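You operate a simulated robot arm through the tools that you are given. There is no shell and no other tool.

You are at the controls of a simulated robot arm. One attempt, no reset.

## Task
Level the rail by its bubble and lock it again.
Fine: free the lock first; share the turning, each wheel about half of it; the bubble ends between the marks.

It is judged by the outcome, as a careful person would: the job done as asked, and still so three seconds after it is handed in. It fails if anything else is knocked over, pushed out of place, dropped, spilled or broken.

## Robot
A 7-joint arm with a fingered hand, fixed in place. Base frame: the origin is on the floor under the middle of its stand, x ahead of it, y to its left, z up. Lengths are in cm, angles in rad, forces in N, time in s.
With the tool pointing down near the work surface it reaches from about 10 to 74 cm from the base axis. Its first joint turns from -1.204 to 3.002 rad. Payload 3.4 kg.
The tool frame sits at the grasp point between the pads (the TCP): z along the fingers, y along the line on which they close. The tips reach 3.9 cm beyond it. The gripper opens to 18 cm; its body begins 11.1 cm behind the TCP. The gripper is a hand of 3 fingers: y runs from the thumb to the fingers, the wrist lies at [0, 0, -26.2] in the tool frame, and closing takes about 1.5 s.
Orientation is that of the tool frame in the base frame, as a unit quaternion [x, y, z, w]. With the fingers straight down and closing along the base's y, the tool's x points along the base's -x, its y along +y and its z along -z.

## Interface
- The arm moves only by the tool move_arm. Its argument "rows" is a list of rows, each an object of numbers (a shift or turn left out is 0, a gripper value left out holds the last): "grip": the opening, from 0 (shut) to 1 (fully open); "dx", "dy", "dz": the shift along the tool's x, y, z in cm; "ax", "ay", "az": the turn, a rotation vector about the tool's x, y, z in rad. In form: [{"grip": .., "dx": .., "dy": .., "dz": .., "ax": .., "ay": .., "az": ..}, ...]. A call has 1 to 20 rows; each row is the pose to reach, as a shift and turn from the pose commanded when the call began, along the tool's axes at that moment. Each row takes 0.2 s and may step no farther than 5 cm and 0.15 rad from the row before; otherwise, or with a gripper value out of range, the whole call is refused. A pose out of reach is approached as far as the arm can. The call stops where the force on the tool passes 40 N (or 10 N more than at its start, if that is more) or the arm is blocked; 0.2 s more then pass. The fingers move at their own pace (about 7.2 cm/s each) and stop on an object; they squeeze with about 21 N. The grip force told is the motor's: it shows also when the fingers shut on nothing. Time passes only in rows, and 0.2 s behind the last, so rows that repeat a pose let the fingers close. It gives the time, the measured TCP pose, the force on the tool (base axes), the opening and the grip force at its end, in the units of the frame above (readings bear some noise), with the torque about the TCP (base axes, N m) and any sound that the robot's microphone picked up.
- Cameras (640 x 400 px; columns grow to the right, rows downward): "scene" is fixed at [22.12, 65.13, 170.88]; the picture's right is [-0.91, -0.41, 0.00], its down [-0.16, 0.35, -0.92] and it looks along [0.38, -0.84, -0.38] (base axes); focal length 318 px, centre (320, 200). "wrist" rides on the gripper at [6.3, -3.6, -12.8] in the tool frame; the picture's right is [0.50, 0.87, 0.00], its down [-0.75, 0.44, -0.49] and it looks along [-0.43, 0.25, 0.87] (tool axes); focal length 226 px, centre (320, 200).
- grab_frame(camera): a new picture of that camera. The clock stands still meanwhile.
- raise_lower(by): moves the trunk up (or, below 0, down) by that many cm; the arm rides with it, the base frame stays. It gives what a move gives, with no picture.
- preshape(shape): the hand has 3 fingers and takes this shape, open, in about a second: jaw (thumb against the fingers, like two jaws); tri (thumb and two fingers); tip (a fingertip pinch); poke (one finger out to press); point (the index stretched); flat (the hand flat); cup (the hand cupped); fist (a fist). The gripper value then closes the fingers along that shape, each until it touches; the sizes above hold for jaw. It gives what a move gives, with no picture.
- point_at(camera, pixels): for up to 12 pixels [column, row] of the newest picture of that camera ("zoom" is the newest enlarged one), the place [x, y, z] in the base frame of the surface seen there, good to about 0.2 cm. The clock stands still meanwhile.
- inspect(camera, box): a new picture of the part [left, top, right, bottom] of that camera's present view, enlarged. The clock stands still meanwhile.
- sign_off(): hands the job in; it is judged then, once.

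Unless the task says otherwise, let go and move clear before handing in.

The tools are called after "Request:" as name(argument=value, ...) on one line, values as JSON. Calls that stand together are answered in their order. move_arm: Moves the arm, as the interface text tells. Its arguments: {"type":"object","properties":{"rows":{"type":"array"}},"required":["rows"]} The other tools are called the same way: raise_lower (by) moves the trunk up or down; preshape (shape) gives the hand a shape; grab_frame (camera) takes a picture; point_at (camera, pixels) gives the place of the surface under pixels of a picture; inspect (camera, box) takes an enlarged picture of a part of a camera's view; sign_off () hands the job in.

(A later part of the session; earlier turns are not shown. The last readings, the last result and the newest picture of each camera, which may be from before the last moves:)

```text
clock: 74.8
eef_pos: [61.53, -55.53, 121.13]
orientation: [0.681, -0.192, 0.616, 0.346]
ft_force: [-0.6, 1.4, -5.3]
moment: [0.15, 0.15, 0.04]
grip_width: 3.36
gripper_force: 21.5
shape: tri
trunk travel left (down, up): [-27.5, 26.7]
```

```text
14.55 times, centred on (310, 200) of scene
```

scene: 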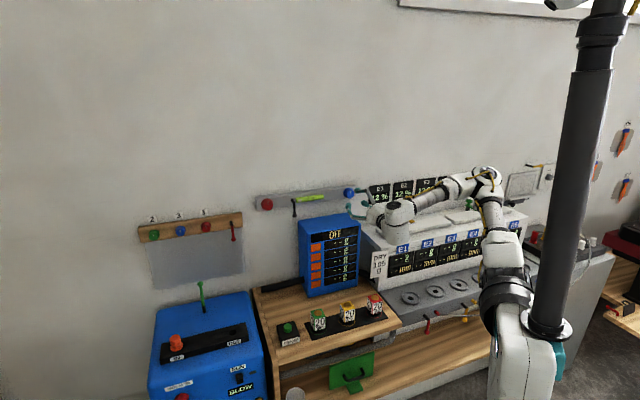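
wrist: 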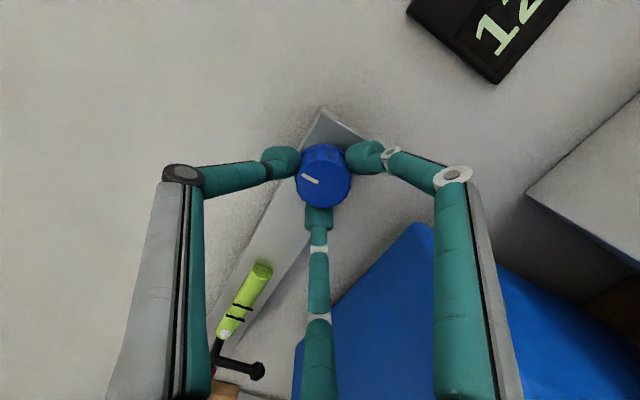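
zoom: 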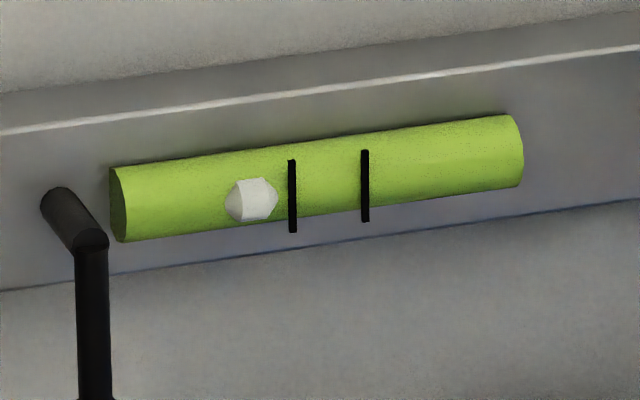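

The next step came at about 1.75 rad of hand turn (the bubble is now at x≈251), giving roughly 0.5 rad per 19 px step. The centre at 328 is 4 steps away, a total of about 4 rad, so blue's half is about 2.0 rad; I turn it another 0.2.

Request:
move_arm(rows=[{"az": -0.1}, {"az": -0.2}, {"az": -0.2}])

Request:
inspect(camera="scene", box=[288, 188, 332, 212])

Request:
inspect(camera="scene", box=[328, 178, 372, 206])

Request:
inspect(camera="wrist", box=[260, 110, 380, 240])

```text
clock: 75.6
eef_pos: [61.63, -55.53, 121.13]
orientation: [0.697, -0.122, 0.578, 0.407]
ft_force: [-1.7, 2.6, -5.6]
moment: [0.19, 0.2, 0.04]
grip_width: 3.37
gripper_force: 20.9
shape: tri
trunk travel left (down, up): [-27.5, 26.7]
```

```text
14.55 times, centred on (310, 200) of scene
```

zoom: 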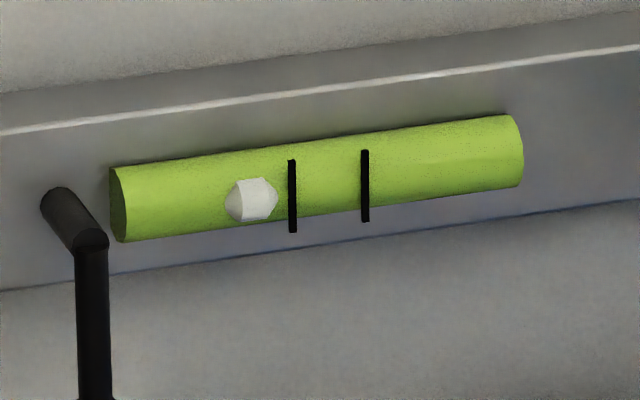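

```text
14.29 times, centred on (350, 192) of scene
```

zoom: 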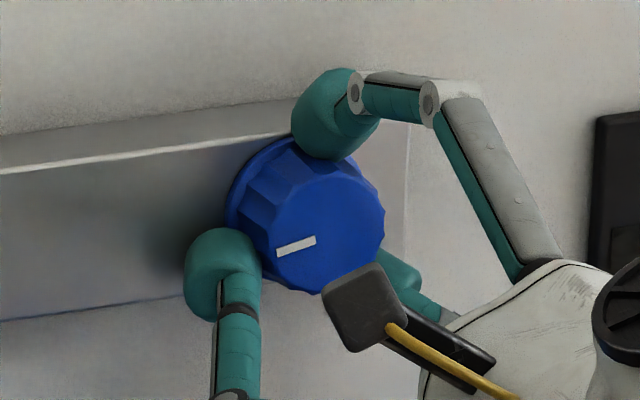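

```text
3.08 times, centred on (320, 175) of wrist
```

zoom: 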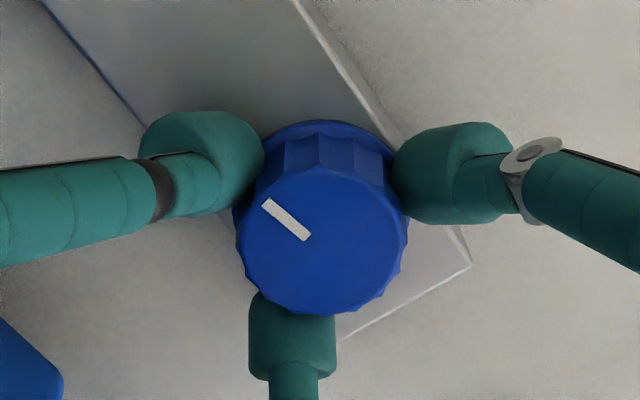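

Allowing for a little slip, the blue wheel has turned about 1.8 rad (its mark is just past 9 o'clock), right about half of the estimated total. I release it and back straight out.

Request:
move_arm(rows=[{"grip": 0.3}, {"grip": 0.45}, {"grip": 0.45}, {"grip": 0.45}])

Request:
move_arm(rows=[{"dz": -2}, {"dz": -4}, {"dz": -6}, {"dz": -8}, {"dz": -9}, {"dz": -9}])

Request:
inspect(camera="scene", box=[250, 165, 380, 245])

```text
clock: 76.6
eef_pos: [61.58, -55.41, 121.27]
orientation: [0.696, -0.123, 0.578, 0.407]
ft_force: [-0.4, -0.4, 0.0]
moment: [-0.02, 0.0, 0.05]
grip_width: 8.02
gripper_force: 0.1
shape: tri
trunk travel left (down, up): [-27.5, 26.7]
```

```text
clock: 78.0
eef_pos: [55.13, -49.15, 121.23]
orientation: [0.697, -0.123, 0.578, 0.406]
ft_force: [-0.1, 0.1, 0.1]
moment: [0.03, 0.0, 0.02]
grip_width: 8.04
gripper_force: 0.1
shape: tri
trunk travel left (down, up): [-27.5, 26.7]
```

```text
4.92 times, centred on (315, 205) of scene
```

zoom: 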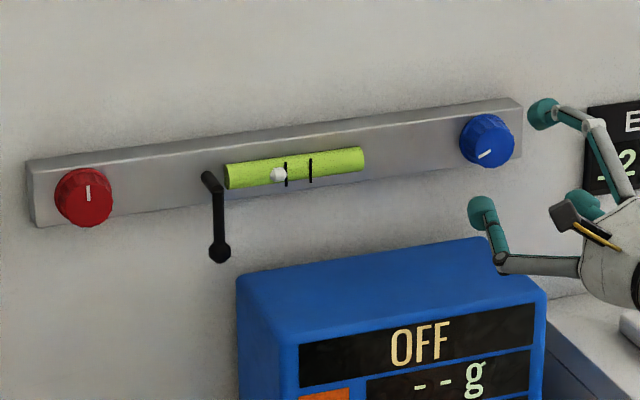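

After release the bubble looks closer to the marks (279,174), and blue's mark seems to point a little lower. I zoom in on both.

Request:
inspect(camera="scene", box=[288, 188, 332, 212])

Request:
inspect(camera="scene", box=[328, 178, 372, 206])

```text
14.55 times, centred on (310, 200) of scene
```

zoom: 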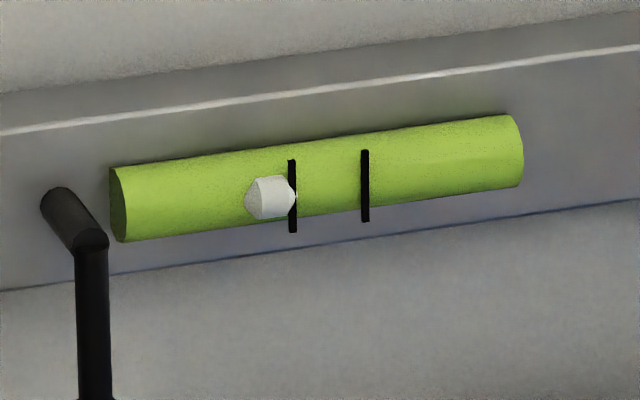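

```text
14.29 times, centred on (350, 192) of scene
```

zoom: 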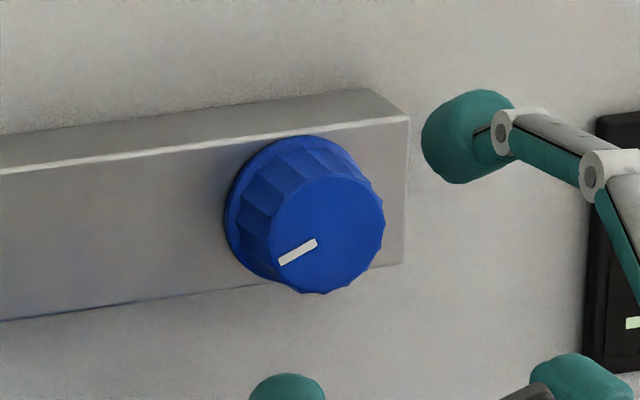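

From the mark's image angle the blue wheel is now at about 1.96 rad, since it relaxed forward on release, and the bubble is at step 5 (x≈270). The data now give about 0.38 rad per step and about 3.2 rad in total, so blue is slightly past its half; I regrip and turn it back about 0.33 rad.

Request:
move_arm(rows=[{"dz": 2.2}, {"dz": 4.5}, {"dz": 6.8}, {"dz": 9}, {"dz": 9}])

Request:
move_arm(rows=[{"grip": 0.3}, {"grip": 0.2}, {"grip": 0.1}, {"grip": 0.1}, {"grip": 0.1}])

Request:
inspect(camera="scene", box=[328, 178, 372, 206])

Request:
inspect(camera="scene", box=[288, 188, 332, 212])

```text
clock: 79.2
eef_pos: [61.63, -55.46, 121.35]
orientation: [0.696, -0.123, 0.579, 0.406]
ft_force: [-0.7, -0.4, -0.2]
moment: [0.02, 0.01, -0.04]
grip_width: 8.03
gripper_force: 0.1
shape: tri
trunk travel left (down, up): [-27.5, 26.7]
```

```text
clock: 80.4
eef_pos: [61.51, -55.48, 121.28]
orientation: [0.696, -0.122, 0.579, 0.406]
ft_force: [1.4, -2.1, 1.1]
moment: [-0.03, -0.01, 0.03]
grip_width: 3.49
gripper_force: 21.6
shape: tri
trunk travel left (down, up): [-27.5, 26.7]
```

```text
14.29 times, centred on (350, 192) of scene
```

zoom: 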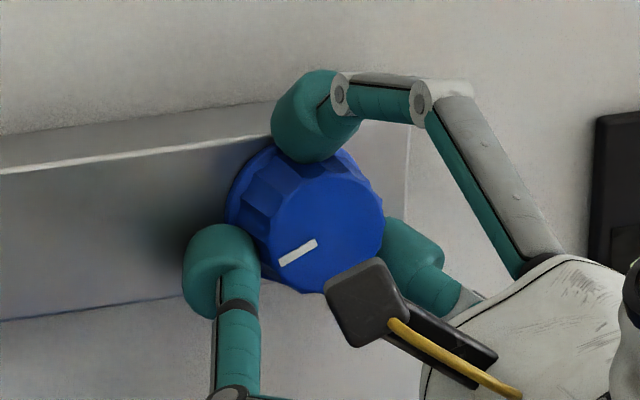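

```text
14.55 times, centred on (310, 200) of scene
```

zoom: 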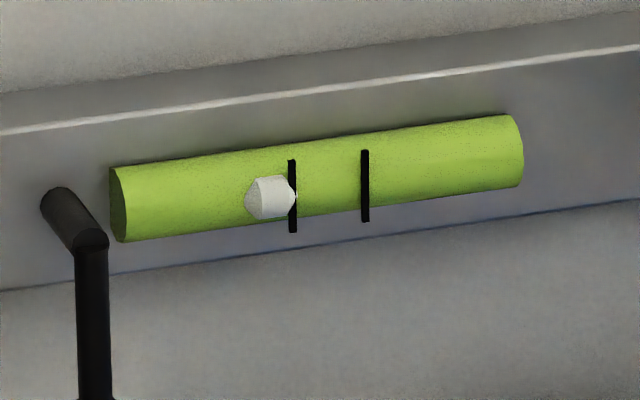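

The regrip didn't disturb the wheel. I turn it back clockwise in small steps, watching where the bubble steps back.

Request:
move_arm(rows=[{"az": 0.1}, {"az": 0.2}, {"az": 0.2}])

Request:
inspect(camera="scene", box=[288, 188, 332, 212])

Request:
inspect(camera="scene", box=[328, 178, 372, 206])

Request:
move_arm(rows=[{"az": 0.1}, {"az": 0.2}, {"az": 0.2}])

Request:
inspect(camera="scene", box=[288, 188, 332, 212])

Request:
inspect(camera="scene", box=[328, 178, 372, 206])

```text
clock: 81.2
eef_pos: [61.5, -55.6, 121.28]
orientation: [0.68, -0.193, 0.616, 0.348]
ft_force: [-0.5, -0.5, 3.4]
moment: [-0.12, -0.06, -0.01]
grip_width: 3.46
gripper_force: 21.2
shape: tri
trunk travel left (down, up): [-27.5, 26.7]
```

```text
14.55 times, centred on (310, 200) of scene
```

zoom: 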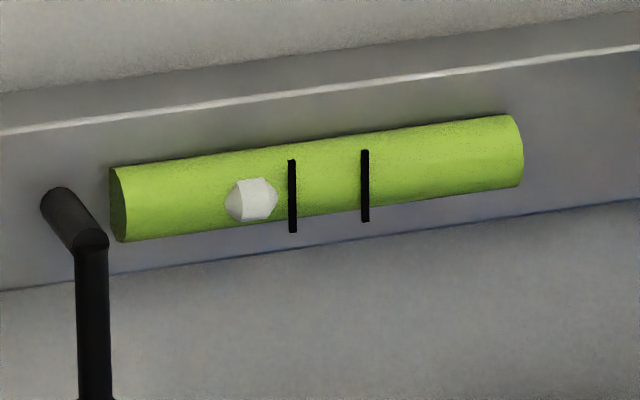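

```text
14.29 times, centred on (350, 192) of scene
```

zoom: 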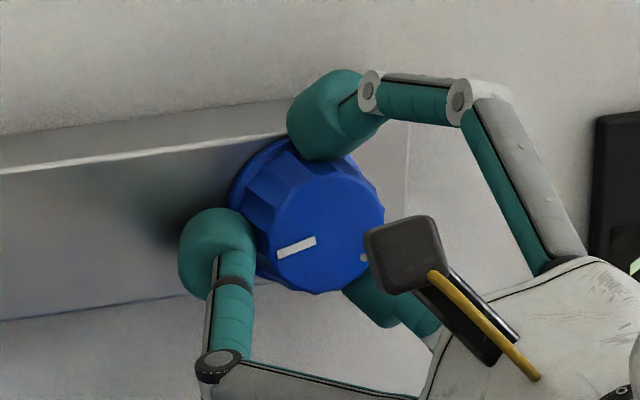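

```text
clock: 82.0
eef_pos: [61.44, -55.61, 121.28]
orientation: [0.658, -0.259, 0.648, 0.283]
ft_force: [-2.0, -1.0, 3.7]
moment: [-0.06, -0.08, -0.09]
grip_width: 3.44
gripper_force: 20.7
shape: tri
trunk travel left (down, up): [-27.5, 26.7]
```

```text
14.55 times, centred on (310, 200) of scene
```

zoom: 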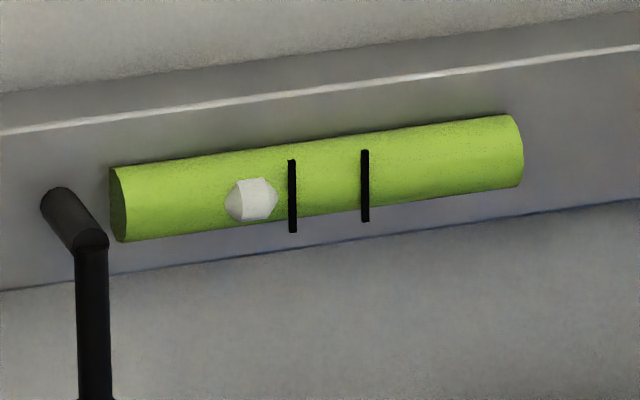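

```text
14.29 times, centred on (350, 192) of scene
```

zoom: 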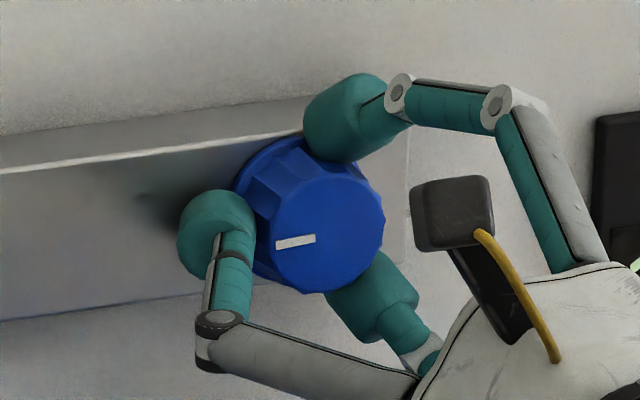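

Blue now reads about 94° (1.64 rad) with the bubble at step 4 (x≈251), which is right at half of the estimated total. I release and back out to confirm.

Request:
move_arm(rows=[{"grip": 0.3}, {"grip": 0.45}, {"grip": 0.45}, {"grip": 0.45}])

Request:
move_arm(rows=[{"dz": -2}, {"dz": -4}, {"dz": -6}, {"dz": -8}, {"dz": -9}, {"dz": -9}])

Request:
inspect(camera="scene", box=[328, 178, 372, 206])

Request:
inspect(camera="scene", box=[288, 188, 332, 212])

```text
clock: 83.0
eef_pos: [61.51, -55.62, 121.11]
orientation: [0.659, -0.259, 0.648, 0.283]
ft_force: [0.1, 0.6, -0.3]
moment: [-0.01, -0.01, -0.02]
grip_width: 8.02
gripper_force: 0.1
shape: tri
trunk travel left (down, up): [-27.5, 26.7]
```

```text
clock: 84.4
eef_pos: [55.11, -49.02, 121.01]
orientation: [0.659, -0.257, 0.648, 0.283]
ft_force: [-0.3, -0.1, 0.2]
moment: [-0.03, -0.02, 0.02]
grip_width: 8.04
gripper_force: 0.1
shape: tri
trunk travel left (down, up): [-27.5, 26.7]
```

```text
14.29 times, centred on (350, 192) of scene
```

zoom: 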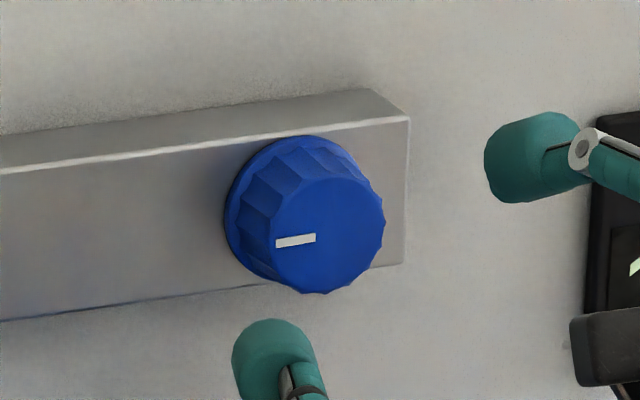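

```text
14.55 times, centred on (310, 200) of scene
```

zoom: 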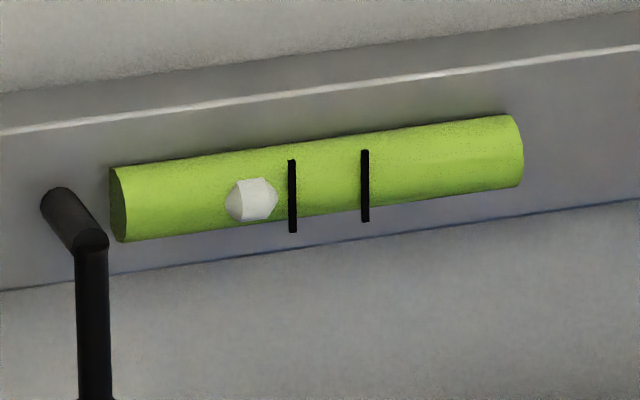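

Blue rests at about 89° (1.56 rad) with the bubble at step 4 of 8, so the remaining half belongs to the red wheel. I raise the hand a little and carry it left along the rail toward the red wheel.

Request:
move_arm(rows=[{"dx": 3.5, "dy": -1}, {"dx": 7, "dy": -4}, {"dx": 7, "dy": -8.5}, {"dx": 7, "dy": -13}, {"dx": 7, "dy": -17.5}, {"dx": 7, "dy": -22}, {"dx": 7, "dy": -25.5}, {"dx": 7, "dy": -25.5}])

Request:
grab_frame(camera="wrist")

```text
clock: 86.2
eef_pos: [73.09, -31.01, 127.46]
orientation: [0.658, -0.258, 0.648, 0.284]
ft_force: [0.1, -0.7, -0.1]
moment: [-0.01, 0.02, 0.0]
grip_width: 8.06
gripper_force: 0.1
shape: tri
trunk travel left (down, up): [-27.5, 26.7]
```

```text
taken
```

wrist: 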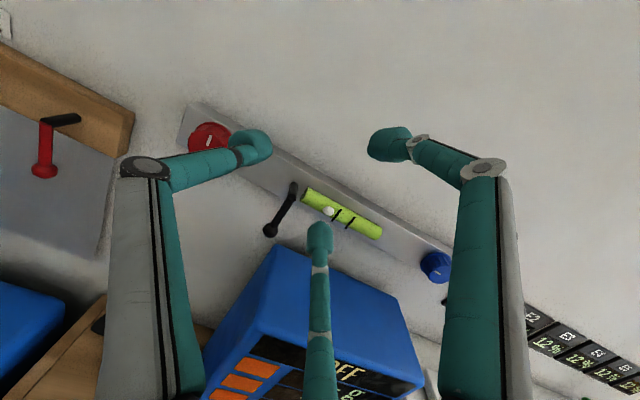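

Now at u≈29.8 and z≈127.5. I yaw the tool 0.3 rad to the left and move across to stand in front of the red wheel, tips about 3 cm short of its face.

Request:
move_arm(rows=[{"ax": 0.145}, {"ax": 0.29}, {"ax": 0.3, "dx": -1.5, "dy": -2.7, "dz": 0.5}, {"ax": 0.3, "dx": -3, "dy": -5.4, "dz": 1.5}, {"ax": 0.3, "dx": -4.5, "dy": -8.1, "dz": 3}, {"ax": 0.3, "dx": -5.9, "dy": -10.75, "dz": 4.4}, {"ax": 0.3, "dx": -5.9, "dy": -10.75, "dz": 4.4}])

Request:
grab_frame(camera="wrist")

Request:
inspect(camera="scene", box=[230, 165, 360, 245])

```text
clock: 87.8
eef_pos: [83.67, -26.63, 121.22]
orientation: [0.692, -0.159, 0.68, 0.183]
ft_force: [-0.1, -0.5, 0.2]
moment: [0.0, 0.0, 0.04]
grip_width: 8.05
gripper_force: 0.1
shape: tri
trunk travel left (down, up): [-27.5, 26.7]
```

```text
taken
```

wrist: 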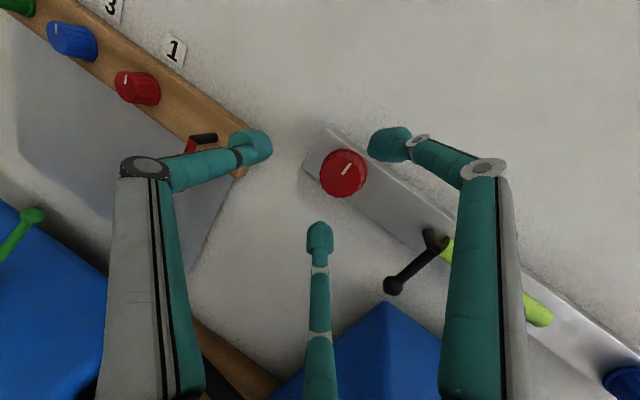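

```text
4.92 times, centred on (295, 205) of scene
```

zoom: 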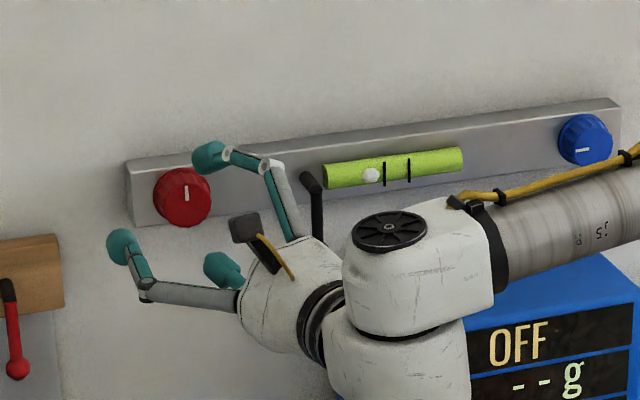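

I reached the front of the red wheel with no limit hit. I measure its centre from this view.

Request:
inspect(camera="wrist", box=[290, 110, 410, 230])

Request:
point_at(camera="zoom", pixels=[[300, 190], [280, 215], [260, 215], [330, 170], [250, 160], [320, 250], [230, 220], [340, 215], [290, 265], [270, 140]])

```text
3.33 times, centred on (350, 170) of wrist
```

zoom: 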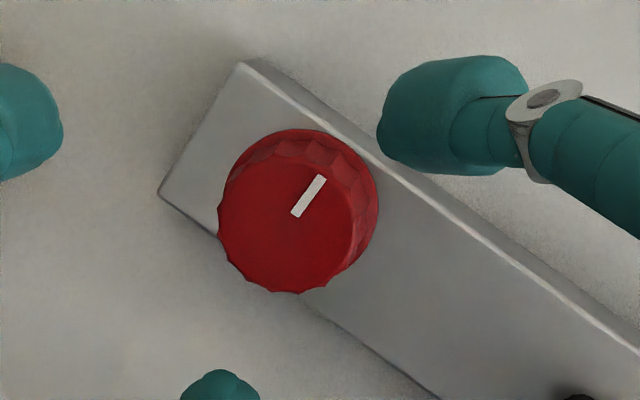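

```text
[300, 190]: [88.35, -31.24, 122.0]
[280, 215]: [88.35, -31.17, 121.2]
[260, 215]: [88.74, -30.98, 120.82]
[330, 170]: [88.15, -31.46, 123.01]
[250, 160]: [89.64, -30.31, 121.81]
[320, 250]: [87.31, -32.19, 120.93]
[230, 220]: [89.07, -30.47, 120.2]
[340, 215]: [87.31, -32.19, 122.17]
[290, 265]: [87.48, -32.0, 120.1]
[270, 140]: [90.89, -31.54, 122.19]
```

The red wheel's centre is at u≈40.2, z≈121.1, face depth 84.5, with its mark at 12 o'clock. Allowing for the yaw I aim the finger convergence point at the wheel and advance.

Request:
move_arm(rows=[{"dx": -0.05, "dy": 0.6, "dz": 1.15}, {"dx": -0.1, "dy": 1.2, "dz": 2.3}, {"dx": -0.15, "dy": 1.8, "dz": 3.4}, {"dx": -0.15, "dy": 2.35, "dz": 4.5}, {"dx": -0.15, "dy": 2.35, "dz": 4.5}])

Request:
grab_frame(camera="wrist")

Request:
inspect(camera="scene", box=[230, 165, 360, 245])

```text
clock: 89.0
eef_pos: [86.82, -30.84, 120.73]
orientation: [0.693, -0.159, 0.679, 0.182]
ft_force: [0.2, -0.7, -0.9]
moment: [0.02, -0.03, -0.03]
grip_width: 8.03
gripper_force: 0.0
shape: tri
trunk travel left (down, up): [-27.5, 26.7]
```

```text
taken
```

wrist: 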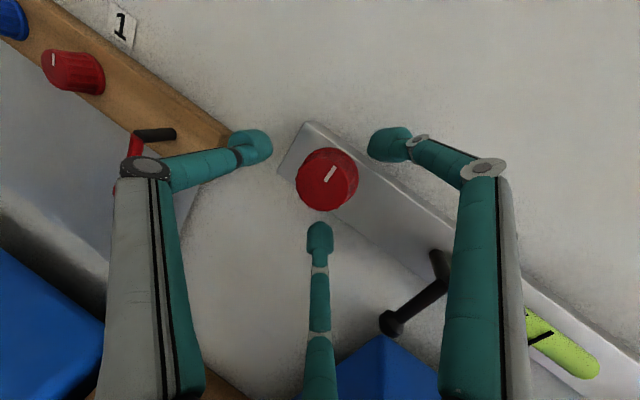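

```text
4.92 times, centred on (295, 205) of scene
```

zoom: 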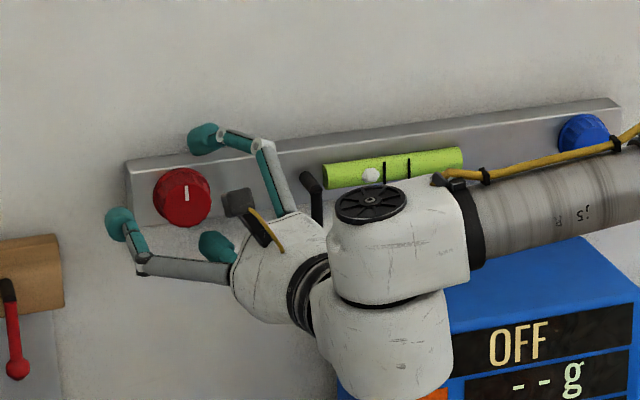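

The wheel (327,180) sits centrally between the three tips. I close on it.

Request:
move_arm(rows=[{"grip": 0.35}, {"grip": 0.25}, {"grip": 0.18}, {"grip": 0.1}, {"grip": 0.1}, {"grip": 0.1}])

Request:
grab_frame(camera="wrist")

Request:
inspect(camera="scene", box=[230, 165, 360, 245])

```text
clock: 90.4
eef_pos: [86.68, -30.96, 120.83]
orientation: [0.693, -0.159, 0.679, 0.182]
ft_force: [-6.8, 2.1, 0.5]
moment: [-0.09, -0.04, -0.18]
grip_width: 3.05
gripper_force: 0.1
shape: tri
trunk travel left (down, up): [-27.5, 26.7]
```

```text
taken
```

wrist: 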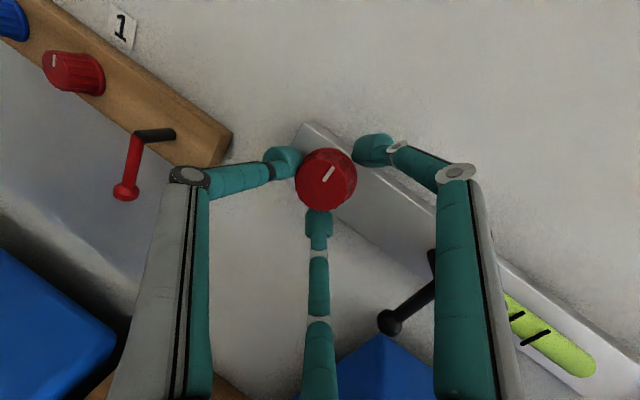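

```text
4.92 times, centred on (295, 205) of scene
```

zoom: 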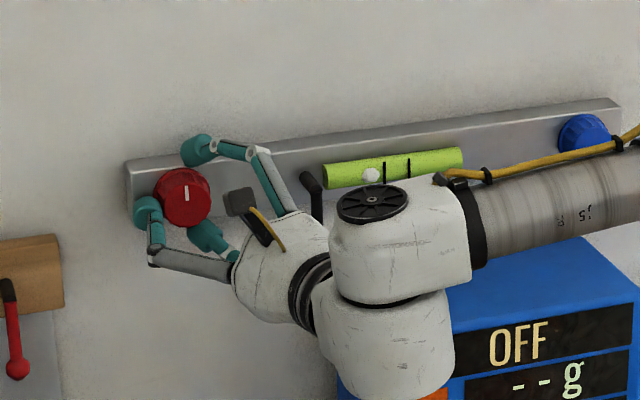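

Two fingers touch but the upper-right finger (375,150) has not closed fully yet. I give the fingers more time and command a full close.

Request:
move_arm(rows=[{"grip": 0.0}, {"grip": 0.0}, {"grip": 0.0}, {"grip": 0.0}])

Request:
inspect(camera="wrist", box=[240, 100, 420, 270])

Request:
inspect(camera="scene", box=[240, 180, 290, 220])

```text
clock: 91.4
eef_pos: [86.99, -30.63, 120.65]
orientation: [0.694, -0.158, 0.679, 0.182]
ft_force: [6.8, 7.4, -0.8]
moment: [-0.14, -0.08, 0.15]
grip_width: 3.21
gripper_force: 20.8
shape: tri
trunk travel left (down, up): [-27.5, 26.7]
```

```text
2.35 times, centred on (330, 185) of wrist
```

zoom: 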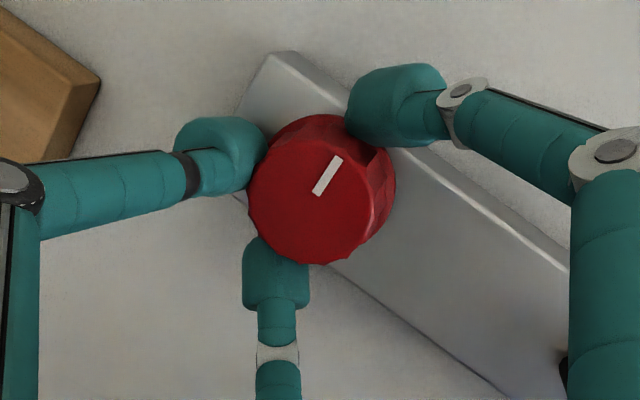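

```text
10.00 times, centred on (265, 200) of scene
```

zoom: 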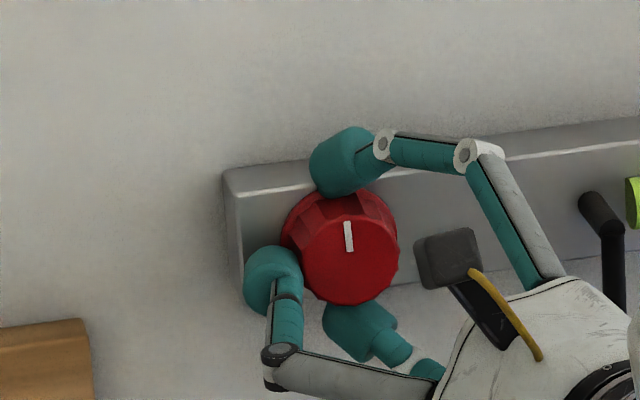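

Gripped at 21 N, but there is a 10 N sideways load along +u, so the hand is about 0.4 cm too far right. I shift it slightly to relieve that.

Request:
move_arm(rows=[{"dy": -0.2, "dz": 0.06}, {"dy": -0.4, "dz": 0.12}, {"dy": -0.4, "dz": 0.12}])

```text
clock: 92.2
eef_pos: [87.17, -30.53, 120.81]
orientation: [0.694, -0.158, 0.679, 0.182]
ft_force: [-7.4, 8.3, -4.4]
moment: [-0.01, 0.1, -0.12]
grip_width: 3.13
gripper_force: 20.6
shape: tri
trunk travel left (down, up): [-27.5, 26.7]
```

The sideways load is gone, but now about 11 N pushes the hand away from the wall. I back off 0.25 cm along the normal.

Request:
move_arm(rows=[{"dy": -0.07, "dz": -0.24}, {"dy": -0.07, "dz": -0.24}])

Request:
inspect(camera="scene", box=[288, 188, 332, 212])

```text
clock: 92.8
eef_pos: [87.12, -30.56, 120.78]
orientation: [0.693, -0.159, 0.679, 0.183]
ft_force: [8.8, 3.1, 0.2]
moment: [-0.13, -0.14, 0.08]
grip_width: 3.11
gripper_force: 20.9
shape: tri
trunk travel left (down, up): [-27.5, 26.7]
```

```text
14.55 times, centred on (310, 200) of scene
```

zoom: 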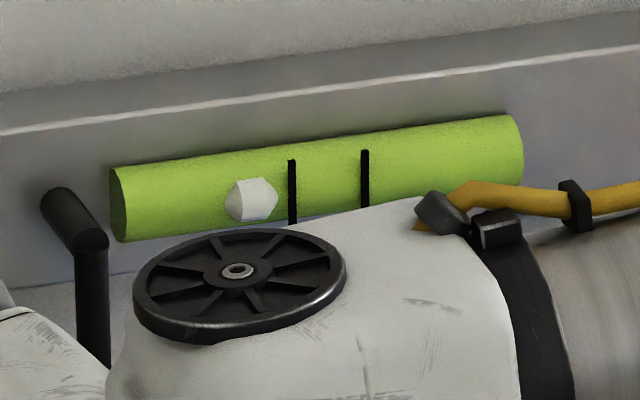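

The bubble stays visible above the arm at x≈251 (step 4). I make a test turn of the red wheel, 0.3 rad clockwise.

Request:
move_arm(rows=[{"az": 0.1}, {"az": 0.2}, {"az": 0.3}, {"az": 0.3}])

Request:
inspect(camera="scene", box=[288, 188, 332, 212])

Request:
inspect(camera="scene", box=[240, 180, 290, 220])

```text
clock: 93.8
eef_pos: [87.15, -30.36, 120.49]
orientation: [0.662, -0.26, 0.699, 0.078]
ft_force: [14.7, 0.6, 4.9]
moment: [-0.15, -0.07, 0.15]
grip_width: 2.98
gripper_force: 20.9
shape: tri
trunk travel left (down, up): [-27.5, 26.7]
```

```text
14.55 times, centred on (310, 200) of scene
```

zoom: 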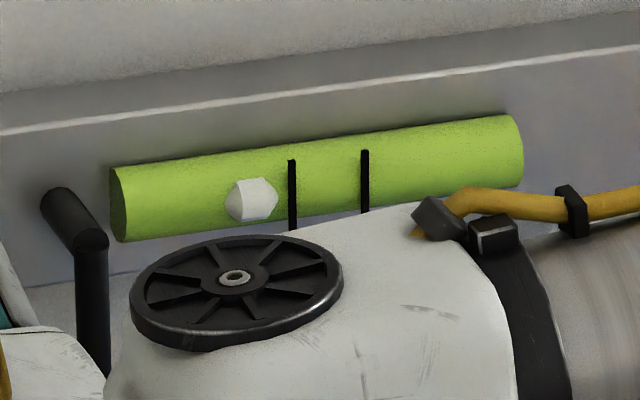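

```text
10.00 times, centred on (265, 200) of scene
```

zoom: 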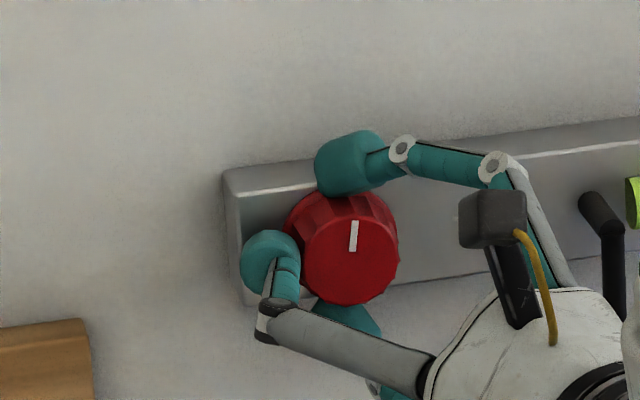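

The red wheel's mark moved about 11° clockwise, and the bubble did not step back even though it sat just past a step boundary, so clockwise looks right for red. I turn another 0.45 rad.

Request:
move_arm(rows=[{"az": 0.11}, {"az": 0.22}, {"az": 0.33}, {"az": 0.45}, {"az": 0.45}])

Request:
inspect(camera="scene", box=[288, 188, 332, 212])

Request:
inspect(camera="scene", box=[240, 180, 290, 220])

```text
clock: 95.0
eef_pos: [86.99, -30.13, 120.91]
orientation: [0.587, -0.401, 0.699, -0.08]
ft_force: [25.2, 5.5, 14.1]
moment: [-0.32, -0.24, 0.48]
grip_width: 2.18
gripper_force: 20.9
shape: tri
trunk travel left (down, up): [-27.5, 26.7]
```

```text
14.55 times, centred on (310, 200) of scene
```

zoom: 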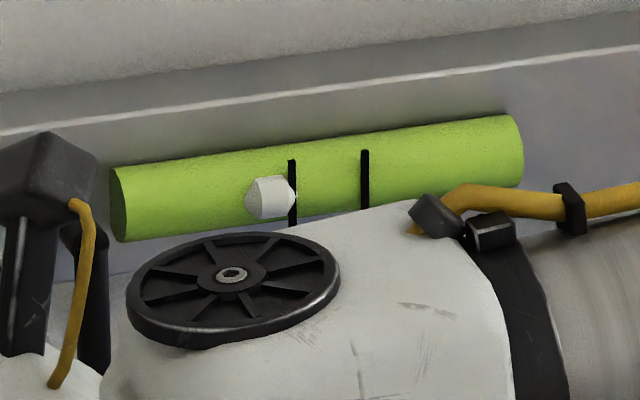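

```text
10.00 times, centred on (265, 200) of scene
```

zoom: 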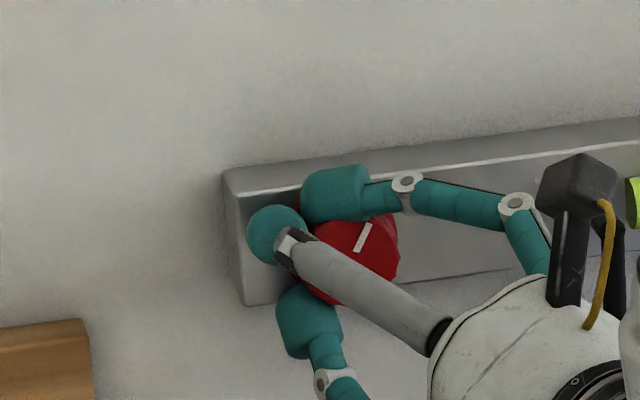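

The bubble stepped right to x≈270, so clockwise is correct for red, and its mark is at about 34°. The yawed grip is now wedging at 29 N, so I release and will continue with a fresh grip.

Request:
move_arm(rows=[{"grip": 0.2}, {"grip": 0.35}, {"grip": 0.45}, {"grip": 0.45}, {"grip": 0.45}])

Request:
inspect(camera="scene", box=[240, 180, 290, 220])

Request:
inspect(camera="scene", box=[288, 188, 332, 212])

Request:
grab_frame(camera="wrist")

```text
clock: 96.2
eef_pos: [86.8, -30.09, 120.9]
orientation: [0.587, -0.401, 0.699, -0.08]
ft_force: [-8.2, 10.8, 3.5]
moment: [-0.26, -0.19, -0.11]
grip_width: 7.56
gripper_force: 0.1
shape: tri
trunk travel left (down, up): [-27.5, 26.7]
```

```text
10.00 times, centred on (265, 200) of scene
```

zoom: 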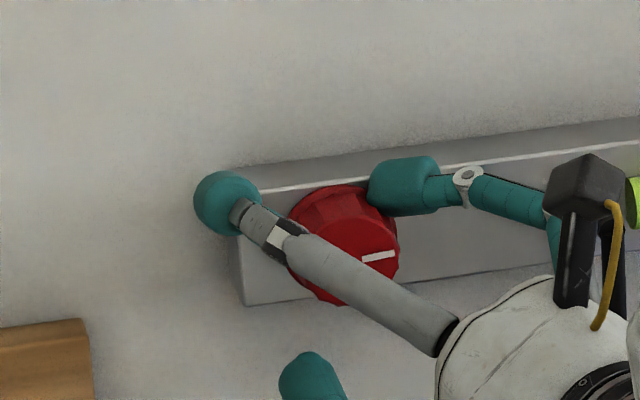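

```text
14.55 times, centred on (310, 200) of scene
```

zoom: 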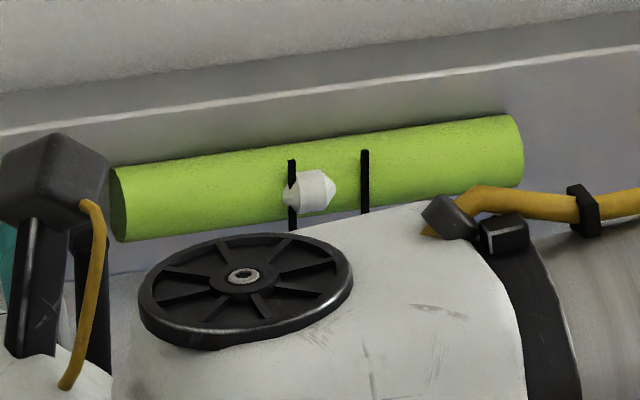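

```text
taken
```

wrist: 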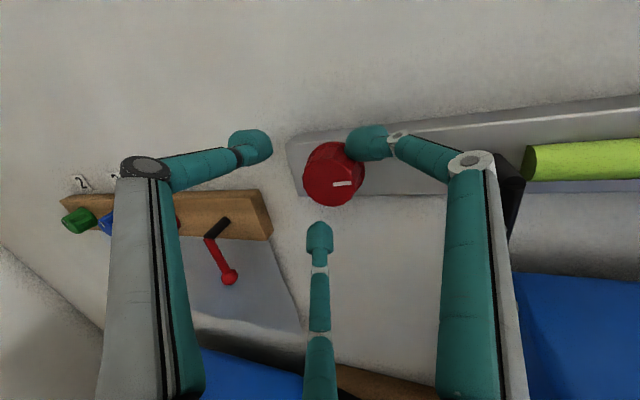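

Opening the fingers dragged the wheel further: its mark is now at about 85° (1.49 rad) and the bubble has come to x≈308 (step 7 of 8). One tip still presses on the rail with 13 N, so I back straight away from the wall gently.

Request:
move_arm(rows=[{"dx": -0.08, "dy": -0.09, "dz": -0.38}, {"dx": -0.16, "dy": -0.17, "dz": -0.76}, {"dx": -0.3, "dy": -0.33, "dz": -1.43}, {"dx": -0.6, "dy": -0.65, "dz": -2.87}, {"dx": -0.9, "dy": -0.98, "dz": -4.3}, {"dx": -0.9, "dy": -0.98, "dz": -4.3}])

Request:
inspect(camera="scene", box=[240, 180, 290, 220])

Request:
inspect(camera="scene", box=[288, 188, 332, 212])

```text
clock: 97.6
eef_pos: [83.74, -27.17, 120.81]
orientation: [0.587, -0.402, 0.698, -0.08]
ft_force: [-0.1, 0.4, 0.6]
moment: [0.02, -0.04, -0.01]
grip_width: 8.04
gripper_force: 0.1
shape: tri
trunk travel left (down, up): [-27.5, 26.7]
```

```text
10.00 times, centred on (265, 200) of scene
```

zoom: 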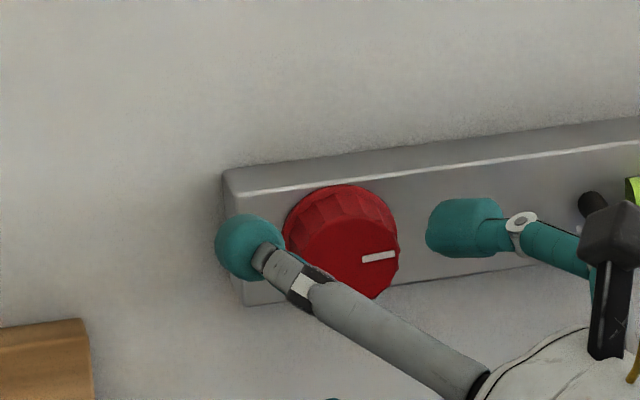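

```text
14.55 times, centred on (310, 200) of scene
```

zoom: 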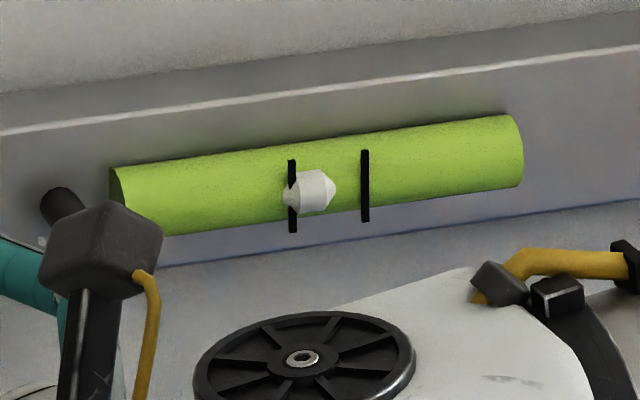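

The bubble rests at x≈309 (step 7), its left edge still over the left mark, with red at about 1.49 rad and blue at about 1.56 rad. Only about 0.2 rad more is needed, and blue can be gripped squarely and finely, so I go back there for the trim.

Request:
move_arm(rows=[{"dx": 2.05, "dy": -2.55, "dz": -1.95}, {"dx": 4.1, "dy": -5.1, "dz": -3.9}, {"dx": 6.6, "dy": -2.2, "dz": -5.1, "ax": -0.076, "ay": 0.066}, {"dx": 9.1, "dy": 0.7, "dz": -6.3, "ax": -0.151, "ay": 0.131}, {"dx": 11.6, "dy": 3.57, "dz": -7.43, "ax": -0.227, "ay": 0.197}, {"dx": 11.6, "dy": 3.57, "dz": -7.43, "ax": -0.227, "ay": 0.197}])

Request:
inspect(camera="scene", box=[240, 170, 370, 250])

```text
clock: 99.0
eef_pos: [72.33, -32.77, 127.56]
orientation: [0.521, -0.484, 0.703, 0.027]
ft_force: [-0.1, -0.5, -0.1]
moment: [0.03, 0.0, 0.0]
grip_width: 8.06
gripper_force: 0.0
shape: tri
trunk travel left (down, up): [-27.5, 26.7]
```

```text
4.92 times, centred on (305, 210) of scene
```

zoom: 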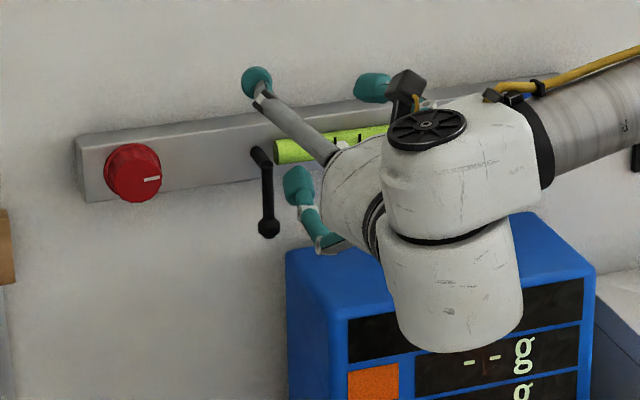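

I cross back along the rail at z≈127.5, rolling to the thumb-up posture, then lower in front of the blue wheel.

Request:
move_arm(rows=[{"dx": 2.6, "dy": 3.0, "az": 0.143}, {"dx": 5.2, "dy": 6.0, "az": 0.287}, {"dx": 7.75, "dy": 9.0, "az": 0.43}, {"dx": 10.3, "dy": 12.0, "az": 0.573}, {"dx": 12.9, "dy": 15.0, "az": 0.717}, {"dx": 15.5, "dy": 18.0, "az": 0.86}, {"dx": 13.1, "dy": 20.05, "az": 0.86}, {"dx": 10.7, "dy": 22.1, "az": 0.86}, {"dx": 10.7, "dy": 22.1, "az": 0.86}])

Request:
grab_frame(camera="wrist")

Request:
inspect(camera="scene", box=[288, 188, 332, 212])

Request:
inspect(camera="scene", box=[328, 178, 372, 206])

```text
clock: 101.0
eef_pos: [55.33, -49.44, 120.66]
orientation: [-0.271, 0.657, -0.65, 0.268]
ft_force: [0.6, -0.9, 0.6]
moment: [0.02, 0.0, 0.02]
grip_width: 8.08
gripper_force: 0.1
shape: tri
trunk travel left (down, up): [-27.5, 26.7]
```

```text
taken
```

wrist: 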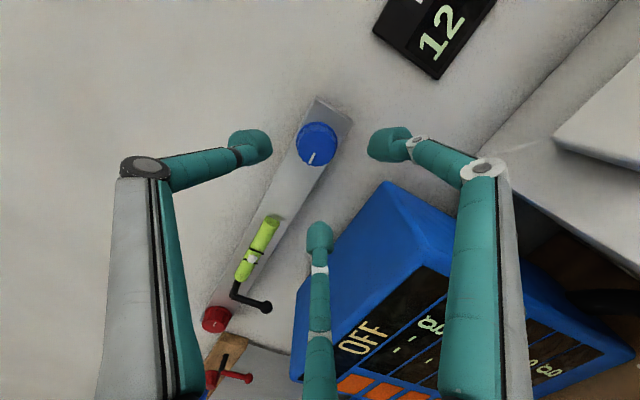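

```text
14.55 times, centred on (310, 200) of scene
```

zoom: 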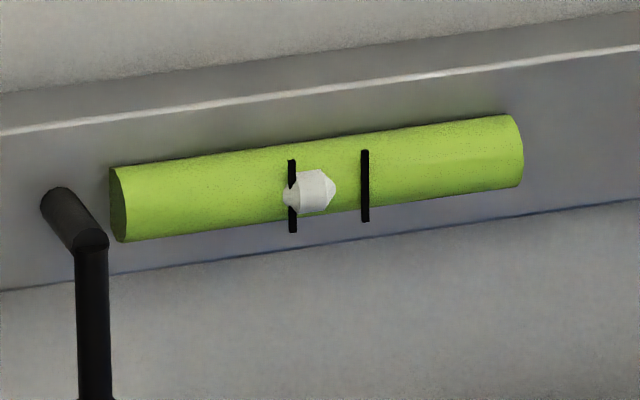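

```text
14.29 times, centred on (350, 192) of scene
```

zoom: 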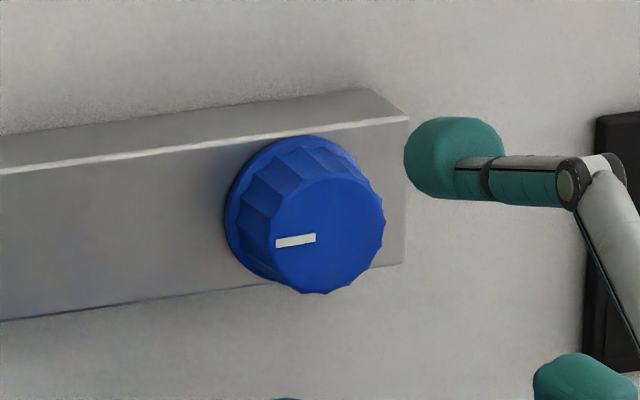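

The bubble is steady at step 7 and the blue wheel's mark is unchanged at 9 o'clock. I advance on the blue wheel, correcting height slightly.

Request:
move_arm(rows=[{"dy": -0.3, "dz": 2}, {"dy": -0.3, "dz": 4}, {"dy": -0.3, "dz": 5.4}, {"dy": -0.3, "dz": 5.4}])

Request:
grab_frame(camera="wrist")

Request:
point_at(camera="wrist", pixels=[[316, 165], [322, 165]])

```text
clock: 102.0
eef_pos: [59.34, -53.46, 121.12]
orientation: [-0.271, 0.657, -0.651, 0.268]
ft_force: [0.5, -0.2, 0.2]
moment: [-0.01, 0.01, 0.04]
grip_width: 8.05
gripper_force: 0.1
shape: tri
trunk travel left (down, up): [-27.5, 26.7]
```

```text
taken
```

wrist: 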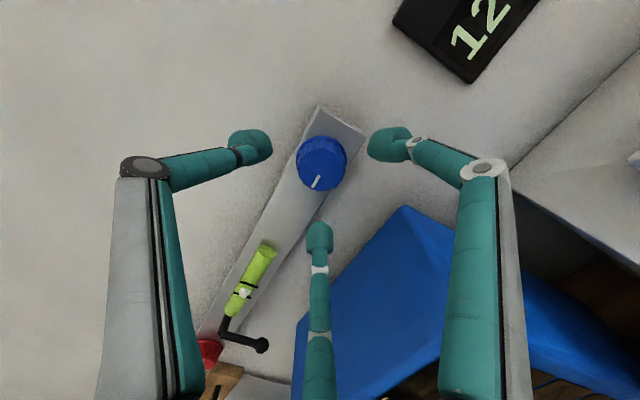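

```text
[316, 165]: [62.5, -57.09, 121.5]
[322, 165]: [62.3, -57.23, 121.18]
```

The view matches the earlier good approach. I advance 3 cm and grip the blue wheel.

Request:
move_arm(rows=[{"dz": 1}, {"dz": 2}, {"dz": 3}, {"dz": 3, "grip": 0.35}, {"dz": 3, "grip": 0.25}, {"dz": 3, "grip": 0.15}, {"dz": 3, "grip": 0.1}, {"dz": 3, "grip": 0.1}, {"dz": 3, "grip": 0.1}])

Request:
inspect(camera="scene", box=[328, 178, 372, 206])

Request:
inspect(camera="scene", box=[288, 188, 332, 212])

```text
clock: 104.0
eef_pos: [61.53, -55.48, 121.16]
orientation: [-0.272, 0.657, -0.65, 0.268]
ft_force: [1.4, -1.5, -0.7]
moment: [-0.04, -0.05, -0.04]
grip_width: 3.4
gripper_force: 20.8
shape: tri
trunk travel left (down, up): [-27.5, 26.7]
```

```text
14.29 times, centred on (350, 192) of scene
```

zoom: 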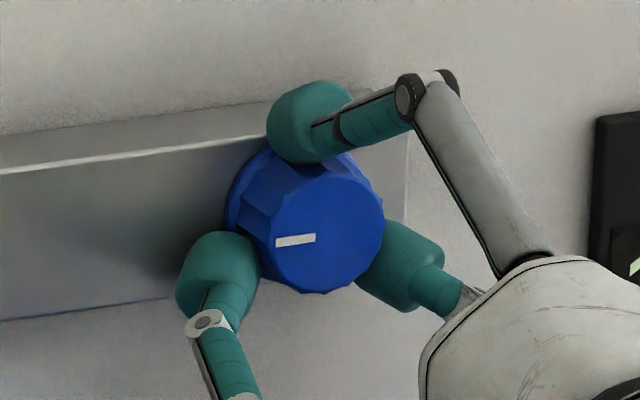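

```text
14.55 times, centred on (310, 200) of scene
```

zoom: 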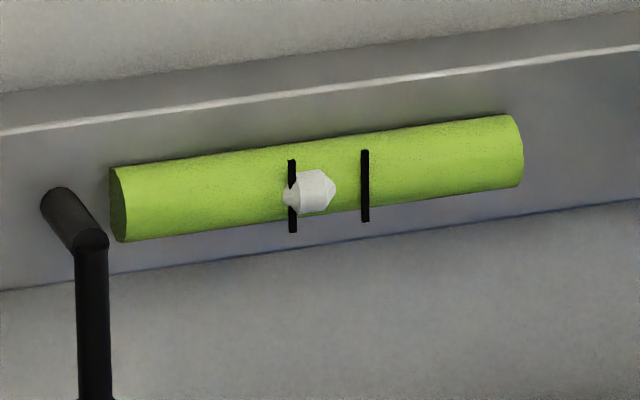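

Gripped cleanly and nothing moved. I turn blue counter-clockwise in 0.1 rad bits and watch for the next bubble step.

Request:
move_arm(rows=[{"az": -0.06}, {"az": -0.12}, {"az": -0.12}])

Request:
inspect(camera="scene", box=[288, 188, 332, 212])

Request:
move_arm(rows=[{"az": -0.05}, {"az": -0.1}, {"az": -0.1}])

Request:
inspect(camera="scene", box=[288, 188, 332, 212])

Request:
inspect(camera="scene", box=[328, 178, 372, 206])

```text
clock: 104.8
eef_pos: [61.49, -55.45, 121.15]
orientation: [0.311, -0.639, 0.665, -0.229]
ft_force: [1.3, 0.7, -0.3]
moment: [-0.01, -0.02, 0.02]
grip_width: 3.44
gripper_force: 21.1
shape: tri
trunk travel left (down, up): [-27.5, 26.7]
```

```text
14.55 times, centred on (310, 200) of scene
```

zoom: 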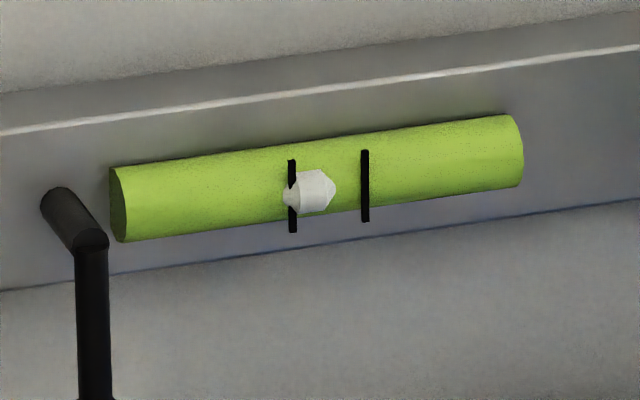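

```text
clock: 105.6
eef_pos: [61.47, -55.52, 121.13]
orientation: [0.342, -0.623, 0.676, -0.195]
ft_force: [0.6, 2.0, -1.0]
moment: [-0.01, 0.0, 0.05]
grip_width: 3.43
gripper_force: 20.4
shape: tri
trunk travel left (down, up): [-27.5, 26.7]
```

```text
14.55 times, centred on (310, 200) of scene
```

zoom: 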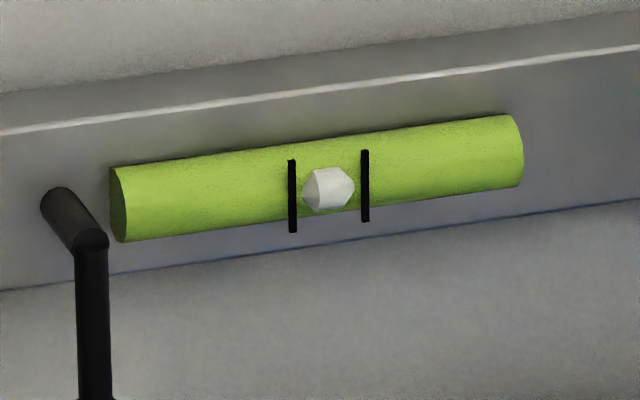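

```text
14.29 times, centred on (350, 192) of scene
```

zoom: 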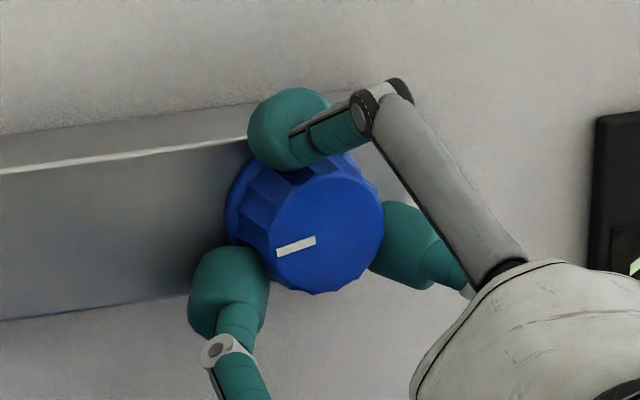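

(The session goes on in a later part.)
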